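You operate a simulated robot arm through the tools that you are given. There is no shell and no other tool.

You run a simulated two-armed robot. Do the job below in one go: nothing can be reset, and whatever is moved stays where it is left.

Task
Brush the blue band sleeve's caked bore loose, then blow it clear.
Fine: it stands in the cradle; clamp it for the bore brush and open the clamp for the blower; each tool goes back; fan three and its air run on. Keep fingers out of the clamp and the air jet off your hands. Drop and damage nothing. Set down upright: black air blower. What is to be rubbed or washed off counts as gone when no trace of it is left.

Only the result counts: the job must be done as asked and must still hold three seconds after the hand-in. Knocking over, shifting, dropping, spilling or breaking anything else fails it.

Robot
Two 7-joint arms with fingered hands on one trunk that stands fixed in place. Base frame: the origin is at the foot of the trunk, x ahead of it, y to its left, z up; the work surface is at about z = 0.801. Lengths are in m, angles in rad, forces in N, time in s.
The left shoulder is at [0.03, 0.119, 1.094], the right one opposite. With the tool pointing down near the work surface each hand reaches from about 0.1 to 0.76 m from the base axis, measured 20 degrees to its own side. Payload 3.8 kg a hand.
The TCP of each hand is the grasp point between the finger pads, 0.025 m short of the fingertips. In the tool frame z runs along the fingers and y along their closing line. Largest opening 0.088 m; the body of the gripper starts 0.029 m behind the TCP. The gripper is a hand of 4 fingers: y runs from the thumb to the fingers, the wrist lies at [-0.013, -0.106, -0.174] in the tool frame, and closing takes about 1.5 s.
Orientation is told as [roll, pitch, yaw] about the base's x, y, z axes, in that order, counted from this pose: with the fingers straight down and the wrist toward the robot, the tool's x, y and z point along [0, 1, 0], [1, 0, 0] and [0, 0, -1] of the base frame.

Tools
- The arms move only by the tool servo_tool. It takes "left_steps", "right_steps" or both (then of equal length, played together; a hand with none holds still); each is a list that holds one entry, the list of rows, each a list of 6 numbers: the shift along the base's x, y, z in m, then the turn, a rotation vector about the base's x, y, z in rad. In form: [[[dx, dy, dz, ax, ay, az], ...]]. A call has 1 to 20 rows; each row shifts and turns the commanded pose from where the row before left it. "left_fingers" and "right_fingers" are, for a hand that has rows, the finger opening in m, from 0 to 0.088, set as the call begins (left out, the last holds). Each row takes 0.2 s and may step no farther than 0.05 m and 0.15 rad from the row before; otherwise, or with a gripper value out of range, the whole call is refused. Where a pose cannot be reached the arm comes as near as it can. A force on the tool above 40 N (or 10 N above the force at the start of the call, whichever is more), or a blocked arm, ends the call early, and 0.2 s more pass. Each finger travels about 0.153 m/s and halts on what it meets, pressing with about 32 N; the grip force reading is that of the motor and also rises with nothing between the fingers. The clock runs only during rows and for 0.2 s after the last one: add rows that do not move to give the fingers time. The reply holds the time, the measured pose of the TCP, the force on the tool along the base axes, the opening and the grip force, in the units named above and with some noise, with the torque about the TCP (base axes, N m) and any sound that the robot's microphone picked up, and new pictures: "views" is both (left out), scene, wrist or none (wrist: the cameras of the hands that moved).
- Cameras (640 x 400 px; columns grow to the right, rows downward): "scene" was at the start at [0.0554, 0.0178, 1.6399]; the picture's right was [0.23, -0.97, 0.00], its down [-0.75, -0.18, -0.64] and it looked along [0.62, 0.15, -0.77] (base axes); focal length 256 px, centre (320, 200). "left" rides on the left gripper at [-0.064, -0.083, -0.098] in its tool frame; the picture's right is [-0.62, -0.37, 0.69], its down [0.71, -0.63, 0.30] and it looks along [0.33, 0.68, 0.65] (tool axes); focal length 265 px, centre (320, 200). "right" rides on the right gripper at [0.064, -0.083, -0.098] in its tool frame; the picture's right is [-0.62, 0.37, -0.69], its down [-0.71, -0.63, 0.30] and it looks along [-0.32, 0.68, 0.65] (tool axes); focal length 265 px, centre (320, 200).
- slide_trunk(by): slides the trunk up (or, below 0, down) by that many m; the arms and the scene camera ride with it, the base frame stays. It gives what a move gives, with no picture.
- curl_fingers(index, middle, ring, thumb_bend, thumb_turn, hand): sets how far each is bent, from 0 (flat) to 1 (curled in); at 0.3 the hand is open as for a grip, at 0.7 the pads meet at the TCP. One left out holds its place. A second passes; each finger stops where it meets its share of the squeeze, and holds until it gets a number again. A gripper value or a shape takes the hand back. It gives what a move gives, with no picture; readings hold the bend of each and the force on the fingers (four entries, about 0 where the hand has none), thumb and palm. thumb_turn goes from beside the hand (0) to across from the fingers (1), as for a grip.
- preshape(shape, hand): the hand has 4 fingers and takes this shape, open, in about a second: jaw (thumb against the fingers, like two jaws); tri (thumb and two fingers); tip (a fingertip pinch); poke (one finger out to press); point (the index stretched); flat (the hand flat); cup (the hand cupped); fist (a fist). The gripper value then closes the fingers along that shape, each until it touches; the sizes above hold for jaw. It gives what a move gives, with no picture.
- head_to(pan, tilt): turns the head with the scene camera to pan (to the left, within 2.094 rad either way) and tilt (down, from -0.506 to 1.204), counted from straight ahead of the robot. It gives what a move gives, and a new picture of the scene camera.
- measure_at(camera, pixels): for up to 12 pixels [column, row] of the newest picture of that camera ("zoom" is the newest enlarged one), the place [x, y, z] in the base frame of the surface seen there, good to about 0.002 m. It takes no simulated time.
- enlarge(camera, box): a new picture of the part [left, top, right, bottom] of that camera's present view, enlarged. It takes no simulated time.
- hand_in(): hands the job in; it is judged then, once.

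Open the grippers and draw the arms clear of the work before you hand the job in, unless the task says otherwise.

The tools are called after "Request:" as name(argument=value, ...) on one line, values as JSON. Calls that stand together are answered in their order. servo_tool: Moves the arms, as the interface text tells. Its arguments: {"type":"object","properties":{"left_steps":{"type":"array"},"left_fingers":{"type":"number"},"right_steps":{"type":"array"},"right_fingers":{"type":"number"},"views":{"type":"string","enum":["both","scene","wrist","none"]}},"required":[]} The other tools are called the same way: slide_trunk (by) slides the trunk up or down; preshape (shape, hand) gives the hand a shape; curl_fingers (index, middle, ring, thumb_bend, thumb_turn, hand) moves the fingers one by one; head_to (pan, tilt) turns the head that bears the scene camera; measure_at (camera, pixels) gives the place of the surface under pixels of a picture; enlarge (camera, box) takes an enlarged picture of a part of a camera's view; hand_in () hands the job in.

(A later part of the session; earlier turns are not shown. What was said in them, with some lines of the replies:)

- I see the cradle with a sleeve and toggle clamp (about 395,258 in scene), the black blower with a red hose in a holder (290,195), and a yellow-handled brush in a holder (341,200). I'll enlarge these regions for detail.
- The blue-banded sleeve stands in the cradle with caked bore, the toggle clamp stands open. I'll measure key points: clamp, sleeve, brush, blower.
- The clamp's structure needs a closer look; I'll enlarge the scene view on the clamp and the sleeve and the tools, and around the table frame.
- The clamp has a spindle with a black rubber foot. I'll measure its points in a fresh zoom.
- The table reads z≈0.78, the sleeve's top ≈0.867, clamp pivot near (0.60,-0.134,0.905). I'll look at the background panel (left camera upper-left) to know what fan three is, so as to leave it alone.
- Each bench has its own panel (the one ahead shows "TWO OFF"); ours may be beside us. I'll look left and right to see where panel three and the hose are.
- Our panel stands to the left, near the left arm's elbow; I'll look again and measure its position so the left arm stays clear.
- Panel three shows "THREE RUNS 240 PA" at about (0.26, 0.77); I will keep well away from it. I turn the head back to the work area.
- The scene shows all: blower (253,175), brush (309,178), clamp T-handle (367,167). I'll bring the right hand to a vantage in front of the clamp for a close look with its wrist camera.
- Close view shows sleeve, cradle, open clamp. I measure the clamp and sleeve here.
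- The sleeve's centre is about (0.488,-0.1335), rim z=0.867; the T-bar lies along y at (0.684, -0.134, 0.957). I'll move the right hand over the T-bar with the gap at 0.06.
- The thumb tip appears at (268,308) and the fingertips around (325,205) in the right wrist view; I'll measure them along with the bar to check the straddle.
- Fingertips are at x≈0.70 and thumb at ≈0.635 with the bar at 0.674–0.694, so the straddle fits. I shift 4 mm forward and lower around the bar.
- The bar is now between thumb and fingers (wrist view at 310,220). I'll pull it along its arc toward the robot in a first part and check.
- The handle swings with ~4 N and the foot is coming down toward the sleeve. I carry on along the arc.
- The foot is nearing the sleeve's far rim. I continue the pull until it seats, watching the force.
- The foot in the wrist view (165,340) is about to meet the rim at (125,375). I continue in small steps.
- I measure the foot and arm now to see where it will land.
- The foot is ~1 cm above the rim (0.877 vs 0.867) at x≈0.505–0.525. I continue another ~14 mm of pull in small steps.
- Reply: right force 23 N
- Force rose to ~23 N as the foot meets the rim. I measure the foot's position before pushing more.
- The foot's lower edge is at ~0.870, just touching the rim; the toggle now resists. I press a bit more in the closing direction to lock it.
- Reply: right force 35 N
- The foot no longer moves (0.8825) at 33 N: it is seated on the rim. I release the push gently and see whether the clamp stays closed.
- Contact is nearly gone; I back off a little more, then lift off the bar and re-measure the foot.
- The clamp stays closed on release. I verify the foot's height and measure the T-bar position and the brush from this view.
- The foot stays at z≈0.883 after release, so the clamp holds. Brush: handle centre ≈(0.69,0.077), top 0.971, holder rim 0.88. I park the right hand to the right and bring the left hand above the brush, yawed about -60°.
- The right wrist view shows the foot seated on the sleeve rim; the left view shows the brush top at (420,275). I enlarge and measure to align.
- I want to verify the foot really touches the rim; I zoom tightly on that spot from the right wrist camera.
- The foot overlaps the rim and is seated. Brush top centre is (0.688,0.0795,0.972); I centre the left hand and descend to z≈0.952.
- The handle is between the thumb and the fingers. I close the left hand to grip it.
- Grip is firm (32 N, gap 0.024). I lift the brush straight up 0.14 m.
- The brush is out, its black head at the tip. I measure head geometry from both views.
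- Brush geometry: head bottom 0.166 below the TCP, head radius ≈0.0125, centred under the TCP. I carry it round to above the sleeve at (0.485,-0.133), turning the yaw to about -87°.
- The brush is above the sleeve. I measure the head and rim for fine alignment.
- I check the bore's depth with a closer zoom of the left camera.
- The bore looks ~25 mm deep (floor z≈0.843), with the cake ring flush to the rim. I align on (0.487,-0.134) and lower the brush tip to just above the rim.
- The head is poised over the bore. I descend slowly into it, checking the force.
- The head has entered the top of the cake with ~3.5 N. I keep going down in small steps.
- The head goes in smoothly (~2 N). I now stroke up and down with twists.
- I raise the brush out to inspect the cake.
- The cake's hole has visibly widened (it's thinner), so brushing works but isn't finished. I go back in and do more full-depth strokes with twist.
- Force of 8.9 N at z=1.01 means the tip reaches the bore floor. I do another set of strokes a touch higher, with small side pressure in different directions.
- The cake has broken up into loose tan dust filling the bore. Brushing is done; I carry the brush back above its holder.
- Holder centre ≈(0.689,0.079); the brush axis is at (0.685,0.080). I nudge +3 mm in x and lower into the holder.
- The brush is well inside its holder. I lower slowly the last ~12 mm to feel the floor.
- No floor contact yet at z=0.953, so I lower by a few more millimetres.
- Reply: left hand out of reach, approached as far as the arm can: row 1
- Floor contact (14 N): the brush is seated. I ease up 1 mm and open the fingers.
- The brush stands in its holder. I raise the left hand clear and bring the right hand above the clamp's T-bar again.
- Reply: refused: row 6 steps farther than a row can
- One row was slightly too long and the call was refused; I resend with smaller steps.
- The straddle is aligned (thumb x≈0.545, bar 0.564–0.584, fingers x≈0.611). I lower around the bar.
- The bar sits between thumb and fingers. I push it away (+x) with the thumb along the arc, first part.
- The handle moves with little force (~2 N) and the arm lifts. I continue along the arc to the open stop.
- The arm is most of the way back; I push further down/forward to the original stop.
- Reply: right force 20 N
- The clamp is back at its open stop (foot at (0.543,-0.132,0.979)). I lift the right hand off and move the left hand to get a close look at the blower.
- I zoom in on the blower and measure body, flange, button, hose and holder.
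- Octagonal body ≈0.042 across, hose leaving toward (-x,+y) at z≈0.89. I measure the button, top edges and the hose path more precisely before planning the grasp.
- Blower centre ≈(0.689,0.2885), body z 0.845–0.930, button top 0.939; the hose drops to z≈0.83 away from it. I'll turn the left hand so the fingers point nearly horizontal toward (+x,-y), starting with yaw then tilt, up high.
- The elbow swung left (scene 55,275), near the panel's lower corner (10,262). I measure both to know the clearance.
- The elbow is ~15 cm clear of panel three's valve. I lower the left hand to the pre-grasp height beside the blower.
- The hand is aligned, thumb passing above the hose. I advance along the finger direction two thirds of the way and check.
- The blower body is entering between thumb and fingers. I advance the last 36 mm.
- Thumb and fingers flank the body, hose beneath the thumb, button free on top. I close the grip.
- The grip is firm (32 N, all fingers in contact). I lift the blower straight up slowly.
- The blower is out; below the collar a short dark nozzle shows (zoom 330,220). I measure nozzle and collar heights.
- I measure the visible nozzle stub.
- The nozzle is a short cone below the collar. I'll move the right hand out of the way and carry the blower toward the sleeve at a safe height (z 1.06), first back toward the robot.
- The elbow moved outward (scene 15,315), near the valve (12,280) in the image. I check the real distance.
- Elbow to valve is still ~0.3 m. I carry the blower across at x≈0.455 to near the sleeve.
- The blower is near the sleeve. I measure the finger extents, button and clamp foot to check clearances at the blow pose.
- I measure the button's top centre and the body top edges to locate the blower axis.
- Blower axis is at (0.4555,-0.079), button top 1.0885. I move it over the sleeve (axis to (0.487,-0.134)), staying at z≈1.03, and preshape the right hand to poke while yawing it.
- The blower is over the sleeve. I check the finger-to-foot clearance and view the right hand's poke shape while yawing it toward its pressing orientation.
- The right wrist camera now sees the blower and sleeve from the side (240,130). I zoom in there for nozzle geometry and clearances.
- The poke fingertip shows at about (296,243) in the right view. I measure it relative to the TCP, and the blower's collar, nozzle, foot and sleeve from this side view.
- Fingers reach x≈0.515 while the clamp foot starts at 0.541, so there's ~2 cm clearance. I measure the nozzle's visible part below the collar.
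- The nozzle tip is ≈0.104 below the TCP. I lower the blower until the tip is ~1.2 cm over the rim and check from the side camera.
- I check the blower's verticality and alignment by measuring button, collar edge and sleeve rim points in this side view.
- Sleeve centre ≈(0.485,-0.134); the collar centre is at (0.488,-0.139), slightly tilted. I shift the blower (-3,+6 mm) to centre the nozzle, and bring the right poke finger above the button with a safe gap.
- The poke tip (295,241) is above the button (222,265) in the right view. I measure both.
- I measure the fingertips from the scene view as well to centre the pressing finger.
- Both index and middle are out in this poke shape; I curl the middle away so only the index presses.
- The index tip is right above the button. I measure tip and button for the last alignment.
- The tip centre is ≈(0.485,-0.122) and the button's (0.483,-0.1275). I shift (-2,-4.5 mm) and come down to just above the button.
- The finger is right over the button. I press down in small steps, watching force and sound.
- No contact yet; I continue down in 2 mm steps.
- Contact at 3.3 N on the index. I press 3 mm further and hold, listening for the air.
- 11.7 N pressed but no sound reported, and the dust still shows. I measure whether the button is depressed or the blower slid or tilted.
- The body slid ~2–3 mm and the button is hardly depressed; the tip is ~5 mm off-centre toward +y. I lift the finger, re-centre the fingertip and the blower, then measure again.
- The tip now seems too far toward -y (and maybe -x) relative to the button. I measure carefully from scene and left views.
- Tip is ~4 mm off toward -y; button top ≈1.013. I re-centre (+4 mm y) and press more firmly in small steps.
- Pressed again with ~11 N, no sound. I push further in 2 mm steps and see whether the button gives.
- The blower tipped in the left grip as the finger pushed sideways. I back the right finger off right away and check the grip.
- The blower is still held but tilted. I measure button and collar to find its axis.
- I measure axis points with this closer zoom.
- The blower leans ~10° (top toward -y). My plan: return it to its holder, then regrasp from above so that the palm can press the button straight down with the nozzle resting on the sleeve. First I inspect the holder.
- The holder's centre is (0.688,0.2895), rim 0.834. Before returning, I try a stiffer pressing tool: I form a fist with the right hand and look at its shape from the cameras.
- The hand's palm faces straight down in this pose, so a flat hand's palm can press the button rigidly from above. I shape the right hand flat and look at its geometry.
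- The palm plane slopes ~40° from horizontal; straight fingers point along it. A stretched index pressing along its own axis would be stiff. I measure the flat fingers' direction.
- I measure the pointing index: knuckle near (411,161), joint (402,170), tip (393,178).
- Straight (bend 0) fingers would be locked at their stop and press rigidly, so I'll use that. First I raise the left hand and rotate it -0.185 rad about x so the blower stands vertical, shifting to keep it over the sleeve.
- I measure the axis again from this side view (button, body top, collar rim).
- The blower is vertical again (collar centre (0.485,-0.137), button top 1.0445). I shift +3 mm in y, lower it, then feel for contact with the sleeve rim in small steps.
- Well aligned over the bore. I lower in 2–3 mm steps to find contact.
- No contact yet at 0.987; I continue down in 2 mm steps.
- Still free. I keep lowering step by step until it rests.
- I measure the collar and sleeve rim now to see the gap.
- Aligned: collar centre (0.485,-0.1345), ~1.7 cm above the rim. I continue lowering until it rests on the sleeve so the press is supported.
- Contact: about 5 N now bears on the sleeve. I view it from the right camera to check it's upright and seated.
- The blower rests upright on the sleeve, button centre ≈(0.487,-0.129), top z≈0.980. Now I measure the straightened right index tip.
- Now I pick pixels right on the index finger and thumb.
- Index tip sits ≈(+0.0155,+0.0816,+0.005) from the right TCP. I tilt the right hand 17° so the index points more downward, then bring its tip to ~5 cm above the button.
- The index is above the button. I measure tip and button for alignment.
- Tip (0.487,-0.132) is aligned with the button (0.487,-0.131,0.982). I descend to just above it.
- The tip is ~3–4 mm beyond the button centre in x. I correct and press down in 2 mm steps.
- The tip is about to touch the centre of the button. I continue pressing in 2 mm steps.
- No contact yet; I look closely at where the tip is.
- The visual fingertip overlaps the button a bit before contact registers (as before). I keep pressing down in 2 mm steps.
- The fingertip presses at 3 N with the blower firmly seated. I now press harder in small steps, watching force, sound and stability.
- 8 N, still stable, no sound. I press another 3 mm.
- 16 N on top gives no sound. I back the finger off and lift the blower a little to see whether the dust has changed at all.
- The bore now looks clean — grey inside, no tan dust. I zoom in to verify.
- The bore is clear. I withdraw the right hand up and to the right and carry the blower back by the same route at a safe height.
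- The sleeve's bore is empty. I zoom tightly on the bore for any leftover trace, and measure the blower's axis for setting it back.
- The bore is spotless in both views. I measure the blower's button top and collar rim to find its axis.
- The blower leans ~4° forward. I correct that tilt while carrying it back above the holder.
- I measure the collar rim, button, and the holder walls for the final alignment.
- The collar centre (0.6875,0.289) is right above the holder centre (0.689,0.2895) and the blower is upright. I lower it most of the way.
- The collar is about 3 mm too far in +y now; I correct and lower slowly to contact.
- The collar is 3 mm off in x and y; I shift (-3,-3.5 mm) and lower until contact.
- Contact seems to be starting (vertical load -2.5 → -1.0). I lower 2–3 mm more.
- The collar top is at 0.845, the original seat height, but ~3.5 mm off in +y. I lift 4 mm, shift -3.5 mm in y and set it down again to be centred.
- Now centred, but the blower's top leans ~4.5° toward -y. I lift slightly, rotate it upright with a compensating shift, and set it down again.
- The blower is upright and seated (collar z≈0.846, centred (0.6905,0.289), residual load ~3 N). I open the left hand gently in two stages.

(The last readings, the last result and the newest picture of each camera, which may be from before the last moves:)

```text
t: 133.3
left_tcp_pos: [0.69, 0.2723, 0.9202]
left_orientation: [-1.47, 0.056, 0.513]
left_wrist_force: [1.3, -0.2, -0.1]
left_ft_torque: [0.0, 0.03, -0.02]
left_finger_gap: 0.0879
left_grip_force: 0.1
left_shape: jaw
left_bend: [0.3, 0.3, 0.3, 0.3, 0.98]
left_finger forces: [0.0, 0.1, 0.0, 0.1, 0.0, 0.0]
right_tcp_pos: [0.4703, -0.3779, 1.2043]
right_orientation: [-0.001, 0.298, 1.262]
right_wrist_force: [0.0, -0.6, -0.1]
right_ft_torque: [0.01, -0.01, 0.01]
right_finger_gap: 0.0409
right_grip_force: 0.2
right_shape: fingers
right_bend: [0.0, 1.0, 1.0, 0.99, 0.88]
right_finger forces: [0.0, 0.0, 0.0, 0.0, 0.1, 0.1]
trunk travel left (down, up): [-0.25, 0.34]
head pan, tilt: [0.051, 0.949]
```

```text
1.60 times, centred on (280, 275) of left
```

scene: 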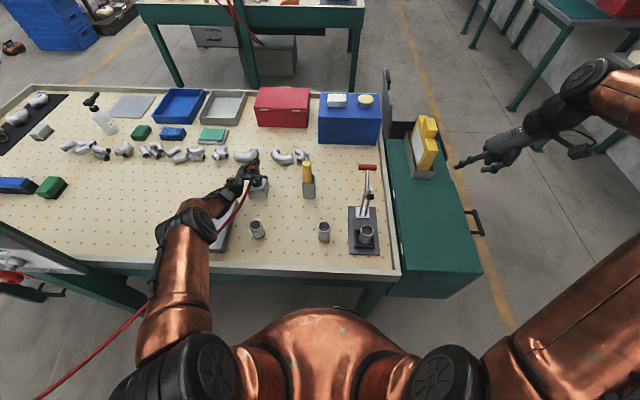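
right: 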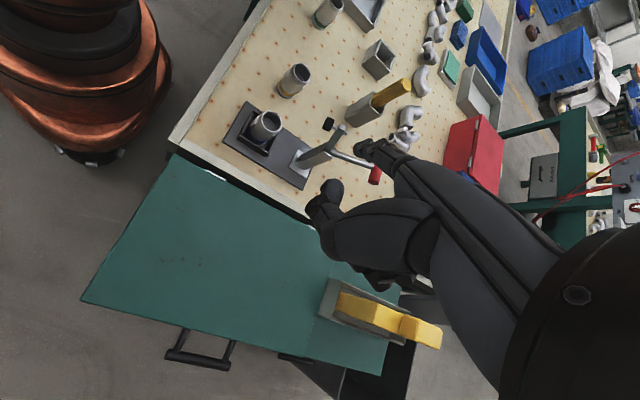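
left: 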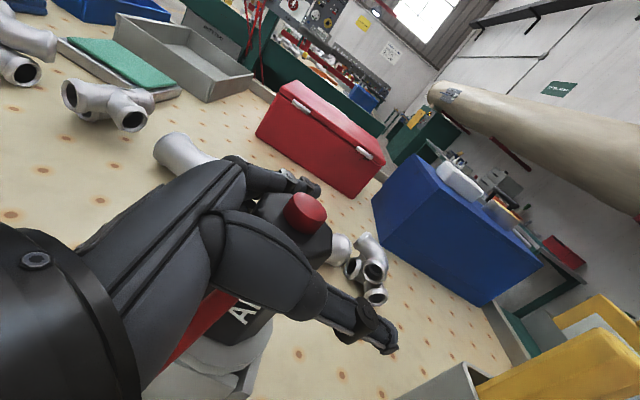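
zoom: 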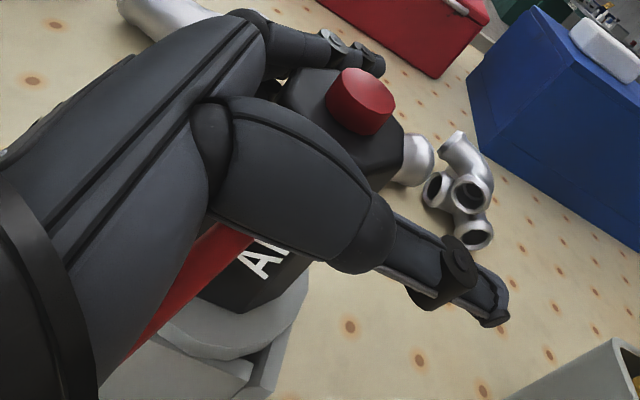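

The blower stands on its own in the holder. I withdraw the left hand straight back along its finger direction.

Request:
servo_tool(left_steps=[[[-0.0048, 0.0087, 0.002, 0, 0, 0], [-0.0073, 0.013, 0.003, 0, 0, 0], [-0.0097, 0.0174, 0.004, 0, 0, 0], [-0.0121, 0.0217, 0.005, 0, 0, 0], [-0.0121, 0.0217, 0.008, 0, 0, 0], [-0.0121, 0.0217, 0.01, 0, 0, 0], [0, 0, 0, 0, 0, 0]]], views="both")

Request:
enlarge(camera="scene", box=[220, 140, 300, 215])

Request:
enlarge(camera="left", box=[240, 140, 480, 400])

```text
t: 134.9
left_tcp_pos: [0.6365, 0.3771, 0.9503]
left_orientation: [-1.47, 0.055, 0.513]
left_wrist_force: [-0.1, -0.2, 0.5]
left_ft_torque: [-0.03, 0.02, 0.03]
left_finger_gap: 0.0881
left_grip_force: 0.0
left_shape: jaw
left_bend: [0.3, 0.3, 0.3, 0.3, 0.98]
left_finger forces: [0.0, 0.0, 0.0, 0.0, 0.0, 0.0]
right_tcp_pos: [0.4712, -0.3784, 1.205]
right_orientation: [-0.002, 0.3, 1.26]
right_wrist_force: [0.3, -0.3, 0.1]
right_ft_torque: [0.02, 0.01, -0.03]
right_finger_gap: 0.0402
right_grip_force: 0.0
right_shape: fingers
right_bend: [0.0, 1.0, 1.0, 0.99, 0.88]
right_finger forces: [0.1, 0.0, 0.1, 0.0, 0.1, 0.0]
trunk travel left (down, up): [-0.25, 0.34]
head pan, tilt: [0.051, 0.949]
```

scene: 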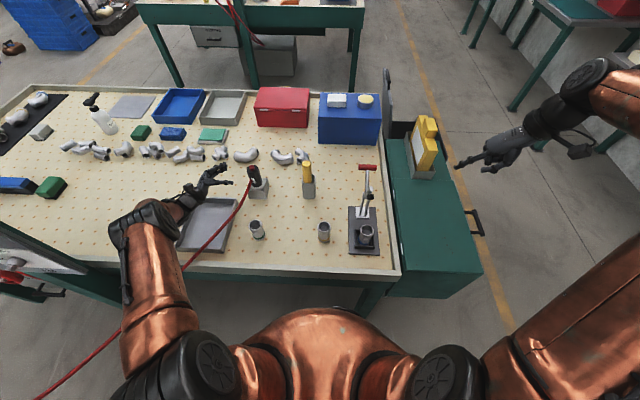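
left: 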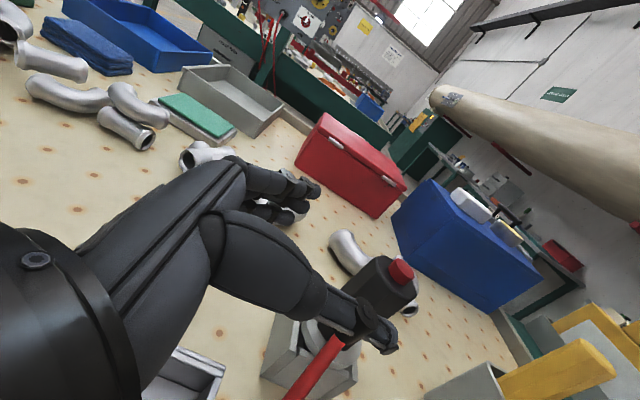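

```text
5.33 times, centred on (260, 178) of scene
```

zoom: 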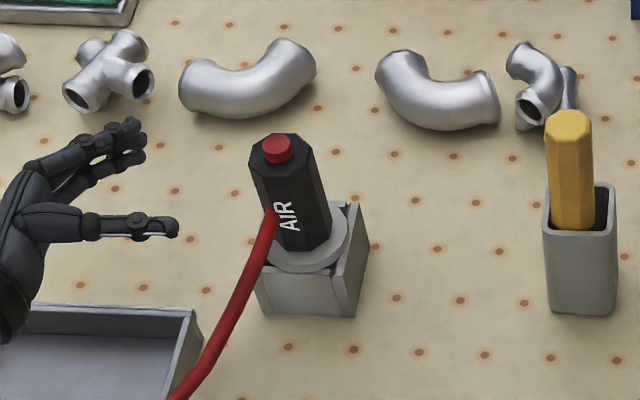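

```text
1.54 times, centred on (360, 270) of left
```

zoom: 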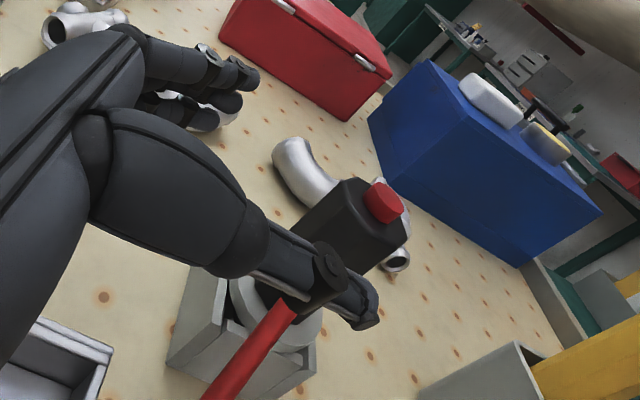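

The blower stands in its holder like at the start. I measure its axis to confirm it's upright and settled.

Request:
measure_at(camera="zoom", pixels=[[278, 145], [268, 148], [289, 143], [278, 155], [348, 235], [338, 252], [315, 265], [290, 268], [272, 262], [348, 222], [300, 175], [330, 195]])

Request:
measure_at(camera="left", pixels=[[400, 272], [394, 266], [407, 278], [400, 282], [375, 275], [395, 300], [318, 340], [350, 345], [300, 335], [345, 355]])

```text
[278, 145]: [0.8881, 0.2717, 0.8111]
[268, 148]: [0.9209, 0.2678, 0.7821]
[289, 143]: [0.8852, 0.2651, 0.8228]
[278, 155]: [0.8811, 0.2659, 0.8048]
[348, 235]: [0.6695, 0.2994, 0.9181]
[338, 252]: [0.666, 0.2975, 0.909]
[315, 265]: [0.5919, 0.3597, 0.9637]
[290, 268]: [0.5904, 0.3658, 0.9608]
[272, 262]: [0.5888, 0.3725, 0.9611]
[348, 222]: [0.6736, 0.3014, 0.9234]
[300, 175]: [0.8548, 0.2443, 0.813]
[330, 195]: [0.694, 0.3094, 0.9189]
```

```text
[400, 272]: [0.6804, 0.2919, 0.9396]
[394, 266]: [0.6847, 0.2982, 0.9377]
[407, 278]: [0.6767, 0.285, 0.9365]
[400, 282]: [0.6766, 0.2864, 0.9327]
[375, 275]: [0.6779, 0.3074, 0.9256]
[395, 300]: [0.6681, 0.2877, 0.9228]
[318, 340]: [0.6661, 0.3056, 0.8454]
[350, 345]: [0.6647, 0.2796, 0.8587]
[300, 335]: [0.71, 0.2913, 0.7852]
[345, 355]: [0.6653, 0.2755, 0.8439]
```

I now retract the left hand upward and back to its starting pose, and reopen the right hand's shape.

Request:
servo_tool(left_steps=[[[-0.005, 0, 0.035, 0, 0, 0], [-0.005, 0, 0.035, 0, 0, 0], [-0.005, 0, 0.035, 0, 0, 0], [-0.006, -0.004, 0.02, 0.128, 0.0723, 0], [-0.006, -0.004, 0.02, 0.128, 0.0723, 0], [-0.006, -0.006, 0.02, 0.128, 0.0723, 0], [-0.006, -0.006, 0.02, 0.128, 0.0723, 0], [-0.006, -0.008, 0.02, 0.128, 0.0723, 0], [-0.006, -0.008, 0.02, 0.128, 0.0723, 0], [-0.006, -0.008, 0.02, 0.128, 0.0723, 0], [-0.006, -0.008, 0.01, 0.128, 0.0723, 0], [-0.006, -0.01, 0.01, 0.128, 0.0723, 0], [-0.006, -0.01, 0.01, 0.128, 0.0723, 0], [-0.006, -0.01, 0, 0, 0, -0.1285], [-0.006, -0.01, 0, 0, 0, -0.1285], [-0.006, -0.01, 0, 0, 0, -0.1285], [-0.006, -0.01, 0, 0, 0, -0.1285]]], views="both")

Request:
preshape(shape="jaw", hand="right")

Request:
enlarge(camera="scene", box=[225, 150, 325, 220])

```text
t: 138.5
left_tcp_pos: [0.5361, 0.2643, 1.2274]
left_orientation: [0.001, 0.005, 0.054]
left_wrist_force: [0.2, -0.4, 0.0]
left_ft_torque: [0.01, 0.0, 0.0]
left_finger_gap: 0.0877
left_grip_force: 0.1
left_shape: jaw
left_bend: [0.3, 0.3, 0.3, 0.3, 0.98]
left_finger forces: [0.0, 0.1, 0.0, 0.0, 0.0, 0.0]
right_tcp_pos: [0.4699, -0.3776, 1.2049]
right_orientation: [0.0, 0.301, 1.26]
right_wrist_force: [0.3, 0.2, 0.9]
right_ft_torque: [0.04, 0.03, 0.04]
right_finger_gap: 0.0401
right_grip_force: 0.0
right_shape: fingers
right_bend: [0.0, 1.0, 1.0, 0.99, 0.88]
right_finger forces: [0.1, 0.1, 0.0, 0.0, 0.0, 0.1]
trunk travel left (down, up): [-0.25, 0.34]
head pan, tilt: [0.051, 0.949]
```

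scene: 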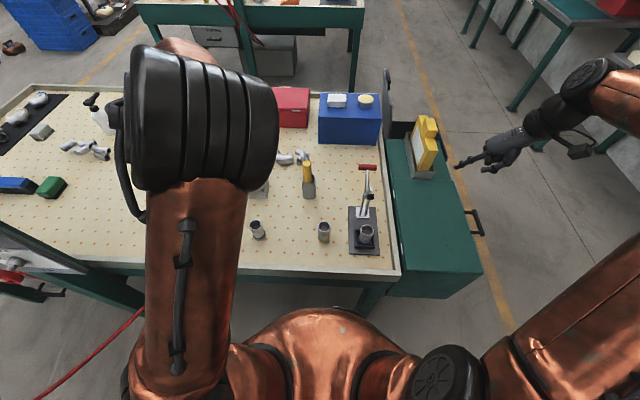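
left: 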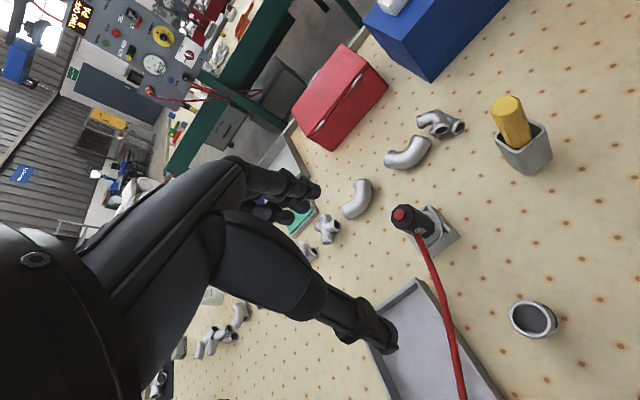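

```text
t: 139.4
left_tcp_pos: [0.5356, 0.2654, 1.2262]
left_orientation: [0.001, 0.007, 0.057]
left_wrist_force: [-0.4, -0.1, 0.1]
left_ft_torque: [0.03, -0.01, 0.0]
left_finger_gap: 0.0878
left_grip_force: 0.1
left_shape: jaw
left_bend: [0.3, 0.3, 0.3, 0.3, 0.98]
left_finger forces: [0.1, 0.0, 0.1, 0.0, 0.0, 0.0]
right_tcp_pos: [0.4712, -0.3783, 1.204]
right_orientation: [-0.001, 0.299, 1.261]
right_wrist_force: [0.5, -0.1, 0.8]
right_ft_torque: [-0.01, -0.02, 0.0]
right_finger_gap: 0.0876
right_grip_force: 0.0
right_shape: jaw
right_bend: [0.3, 0.3, 0.3, 0.3, 0.97]
right_finger forces: [0.0, 0.0, 0.1, 0.0, 0.1, 0.0]
trunk travel left (down, up): [-0.25, 0.34]
head pan, tilt: [0.051, 0.949]
```

```text
5.71 times, centred on (275, 185) of scene
```

zoom: 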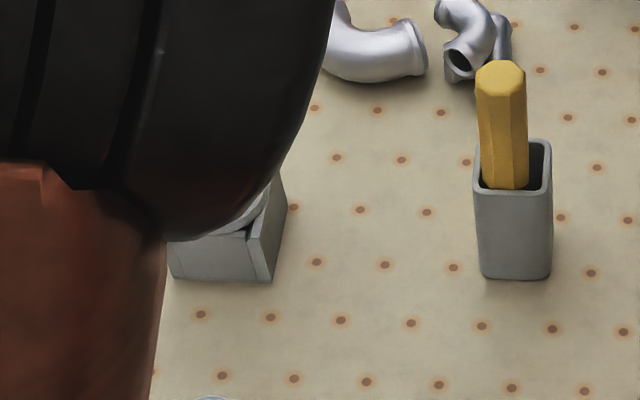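

The left wrist view shows the blower standing in its holder at (410,225). I zoom to confirm, and look at the panel to confirm fan three still runs.

Request:
enlarge(camera="left", box=[370, 180, 490, 280])

Request:
measure_at(camera="zoom", pixels=[[128, 135], [115, 130], [142, 140], [125, 150], [180, 125], [110, 180], [255, 165], [240, 260], [290, 210], [280, 240], [180, 270], [260, 140]])

Request:
head_to(pan=1.3, tilt=0.6)

Request:
enlarge(camera="scene", box=[280, 0, 430, 260])

```text
4.00 times, centred on (430, 230) of left
```

zoom: 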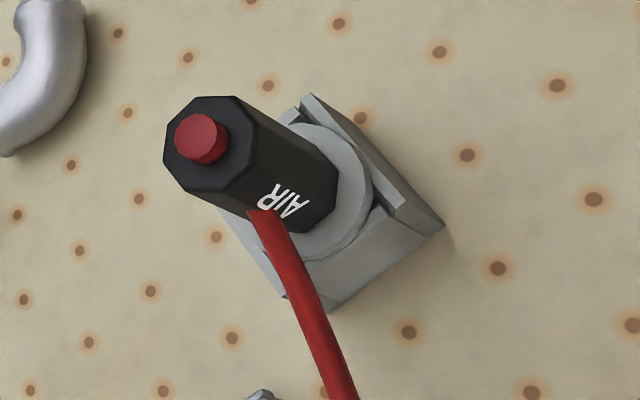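

```text
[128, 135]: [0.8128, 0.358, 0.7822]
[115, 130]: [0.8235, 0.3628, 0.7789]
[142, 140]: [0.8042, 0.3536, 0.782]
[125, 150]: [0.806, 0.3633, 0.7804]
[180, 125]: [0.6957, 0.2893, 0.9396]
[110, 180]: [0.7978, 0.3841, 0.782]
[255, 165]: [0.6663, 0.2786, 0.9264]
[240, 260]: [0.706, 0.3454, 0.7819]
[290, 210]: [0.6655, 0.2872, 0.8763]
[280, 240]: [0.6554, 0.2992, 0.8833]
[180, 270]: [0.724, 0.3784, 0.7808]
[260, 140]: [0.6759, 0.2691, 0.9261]
```

```text
t: 140.8
left_tcp_pos: [0.5349, 0.2649, 1.2263]
left_orientation: [-0.001, 0.006, 0.057]
left_wrist_force: [0.5, -0.2, 0.1]
left_ft_torque: [-0.01, -0.03, 0.0]
left_finger_gap: 0.088
left_grip_force: 0.1
left_shape: jaw
left_bend: [0.3, 0.3, 0.3, 0.3, 0.98]
left_finger forces: [0.1, 0.0, 0.1, 0.0, 0.1, 0.0]
right_tcp_pos: [0.471, -0.3782, 1.2033]
right_orientation: [-0.002, 0.3, 1.26]
right_wrist_force: [-1.0, 0.3, -0.4]
right_ft_torque: [-0.02, -0.01, -0.04]
right_finger_gap: 0.0878
right_grip_force: 0.0
right_shape: jaw
right_bend: [0.3, 0.3, 0.3, 0.3, 0.97]
right_finger forces: [0.0, 0.0, 0.0, 0.0, 0.0, 0.0]
trunk travel left (down, up): [-0.25, 0.34]
head pan, tilt: [1.3, 0.6]
```

scene: 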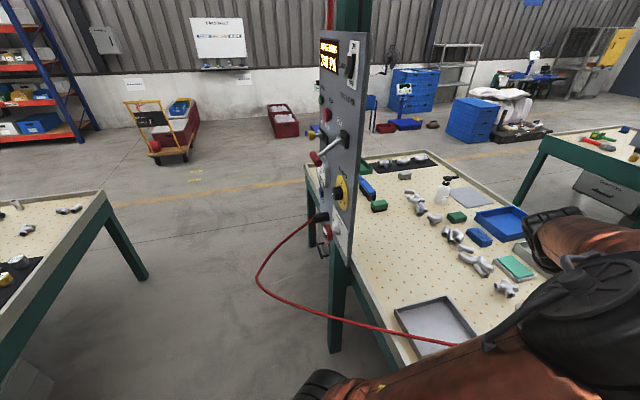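

```text
1.54 times, centred on (355, 130) of scene
```

zoom: 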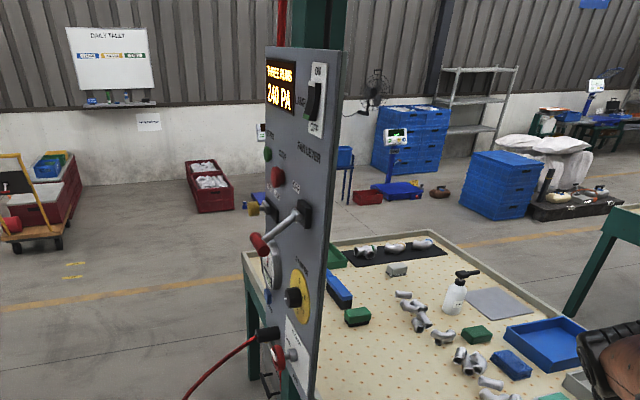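

Panel three still shows "THREE RUNS 240 PA". I check the blower's uprightness numerically and the whole scene once more.

Request:
enlarge(camera="left", box=[370, 180, 490, 280])

Request:
measure_at(camera="zoom", pixels=[[203, 137], [190, 145], [215, 130], [230, 105], [180, 180], [245, 175], [345, 150], [365, 190], [350, 225], [320, 250], [305, 130], [232, 150]])

Request:
head_to(pan=0.05, tilt=0.95)

```text
4.00 times, centred on (430, 230) of left
```

zoom: 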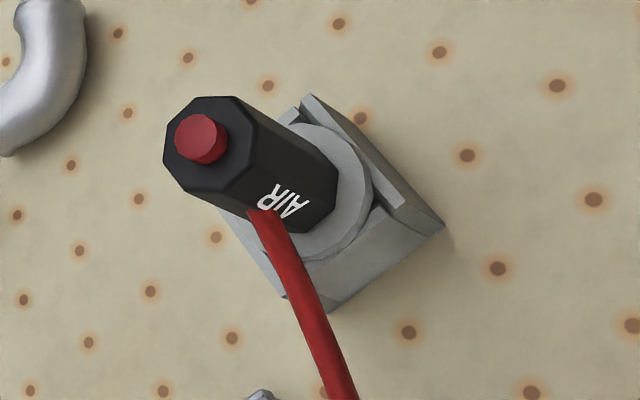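

```text
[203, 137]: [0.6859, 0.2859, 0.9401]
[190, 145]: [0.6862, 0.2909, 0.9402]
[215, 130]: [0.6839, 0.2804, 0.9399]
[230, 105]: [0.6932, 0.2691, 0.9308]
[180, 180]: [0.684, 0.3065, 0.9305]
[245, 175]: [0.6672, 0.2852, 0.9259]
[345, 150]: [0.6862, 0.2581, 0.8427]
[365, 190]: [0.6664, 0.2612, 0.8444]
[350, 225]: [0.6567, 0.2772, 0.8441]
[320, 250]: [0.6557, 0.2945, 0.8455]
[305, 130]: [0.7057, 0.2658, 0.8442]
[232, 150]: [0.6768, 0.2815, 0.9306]
```

```text
t: 142.3
left_tcp_pos: [0.5356, 0.2653, 1.2269]
left_orientation: [0.001, 0.007, 0.057]
left_wrist_force: [0.2, 0.3, 0.1]
left_ft_torque: [0.0, -0.01, 0.01]
left_finger_gap: 0.0879
left_grip_force: 0.1
left_shape: jaw
left_bend: [0.3, 0.3, 0.3, 0.3, 0.98]
left_finger forces: [0.1, 0.1, 0.1, 0.0, 0.1, 0.0]
right_tcp_pos: [0.4708, -0.3782, 1.2037]
right_orientation: [-0.002, 0.301, 1.26]
right_wrist_force: [0.5, 0.6, -0.1]
right_ft_torque: [0.01, -0.01, -0.06]
right_finger_gap: 0.0879
right_grip_force: 0.1
right_shape: jaw
right_bend: [0.3, 0.3, 0.3, 0.3, 0.97]
right_finger forces: [0.0, 0.0, 0.0, 0.1, 0.1, 0.0]
trunk travel left (down, up): [-0.25, 0.34]
head pan, tilt: [0.051, 0.949]
```

scene: 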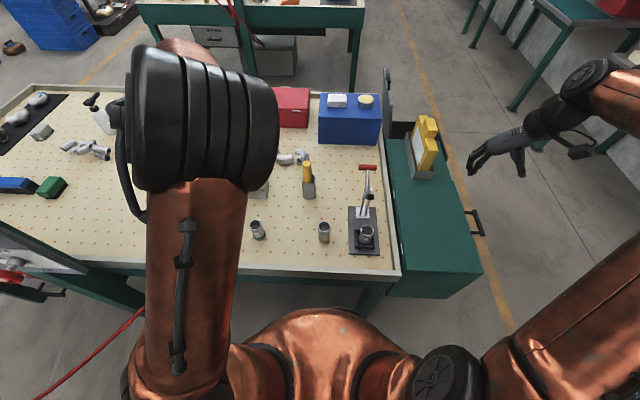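

The blower is upright (body top uniformly z=0.9306). Final check on the sleeve, clamp, brush and neighbours.

Request:
enlarge(camera="scene", box=[330, 150, 410, 260])

Request:
enlarge(camera="scene", box=[352, 218, 382, 246])

Request:
measure_at(camera="zoom", pixels=[[320, 210], [330, 180], [310, 150], [350, 200], [320, 240], [300, 190]])

Request:
enlarge(camera="left", box=[400, 60, 620, 360])

```text
3.64 times, centred on (370, 205) of scene
```

zoom: 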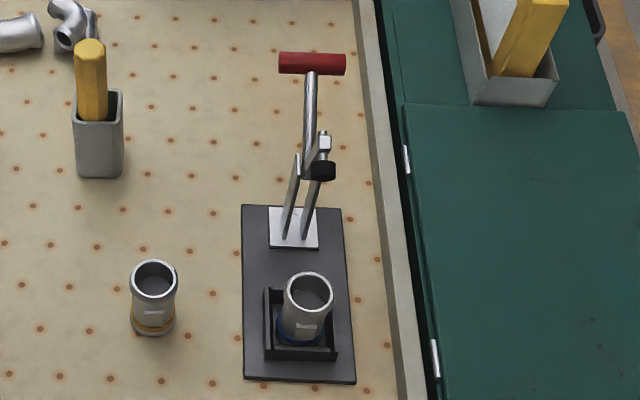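

```text
14.29 times, centred on (367, 232) of scene
```

zoom: 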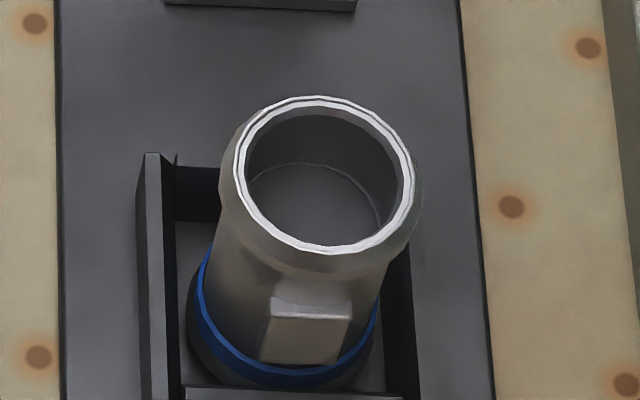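

```text
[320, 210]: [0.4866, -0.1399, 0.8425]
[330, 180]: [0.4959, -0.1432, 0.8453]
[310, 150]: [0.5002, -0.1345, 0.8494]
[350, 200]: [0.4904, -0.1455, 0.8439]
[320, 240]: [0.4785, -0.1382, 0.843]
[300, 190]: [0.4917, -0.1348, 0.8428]
```

```text
1.33 times, centred on (510, 210) of left
```

zoom: 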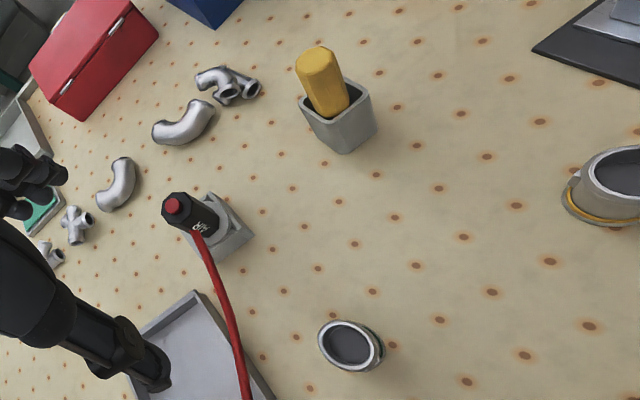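

The sleeve stands in its cradle with a spotless bore and the clamp is open. The brush and the blower are back in their holders and upright. Nothing else has moved, fan three still runs, and both hands are open and clear, so I hand in.

Request:
hand_in()

```text
The job is handed in.
```

The blue band sleeve's bore is brushed loose and blown clear, and I have handed the job in. I don't have the verdict.

At the last check before handing in:
- **Sleeve:** it stands in its cradle, with no trace of cake or dust left in the bore.
- **Clamp:** it was closed for the brushing and opened for the blowing, and it is still open.
- **Tools:** the brush is back in its holder. The black air blower stands upright in its own.
- **Fan three:** its panel still reads "THREE RUNS 240 PA", and I never touched its air valve.
- **Surroundings:** I saw nothing else knocked over or moved.

**Blower:** on my first tries at pressing its button, it tipped about 10 degrees in the left hand. It was not dropped. I then rested its nozzle on the sleeve and pressed with about 16 N, and the dust was gone when I lifted it. No sound of air was reported, so I judge the blowing only by the clean bore.
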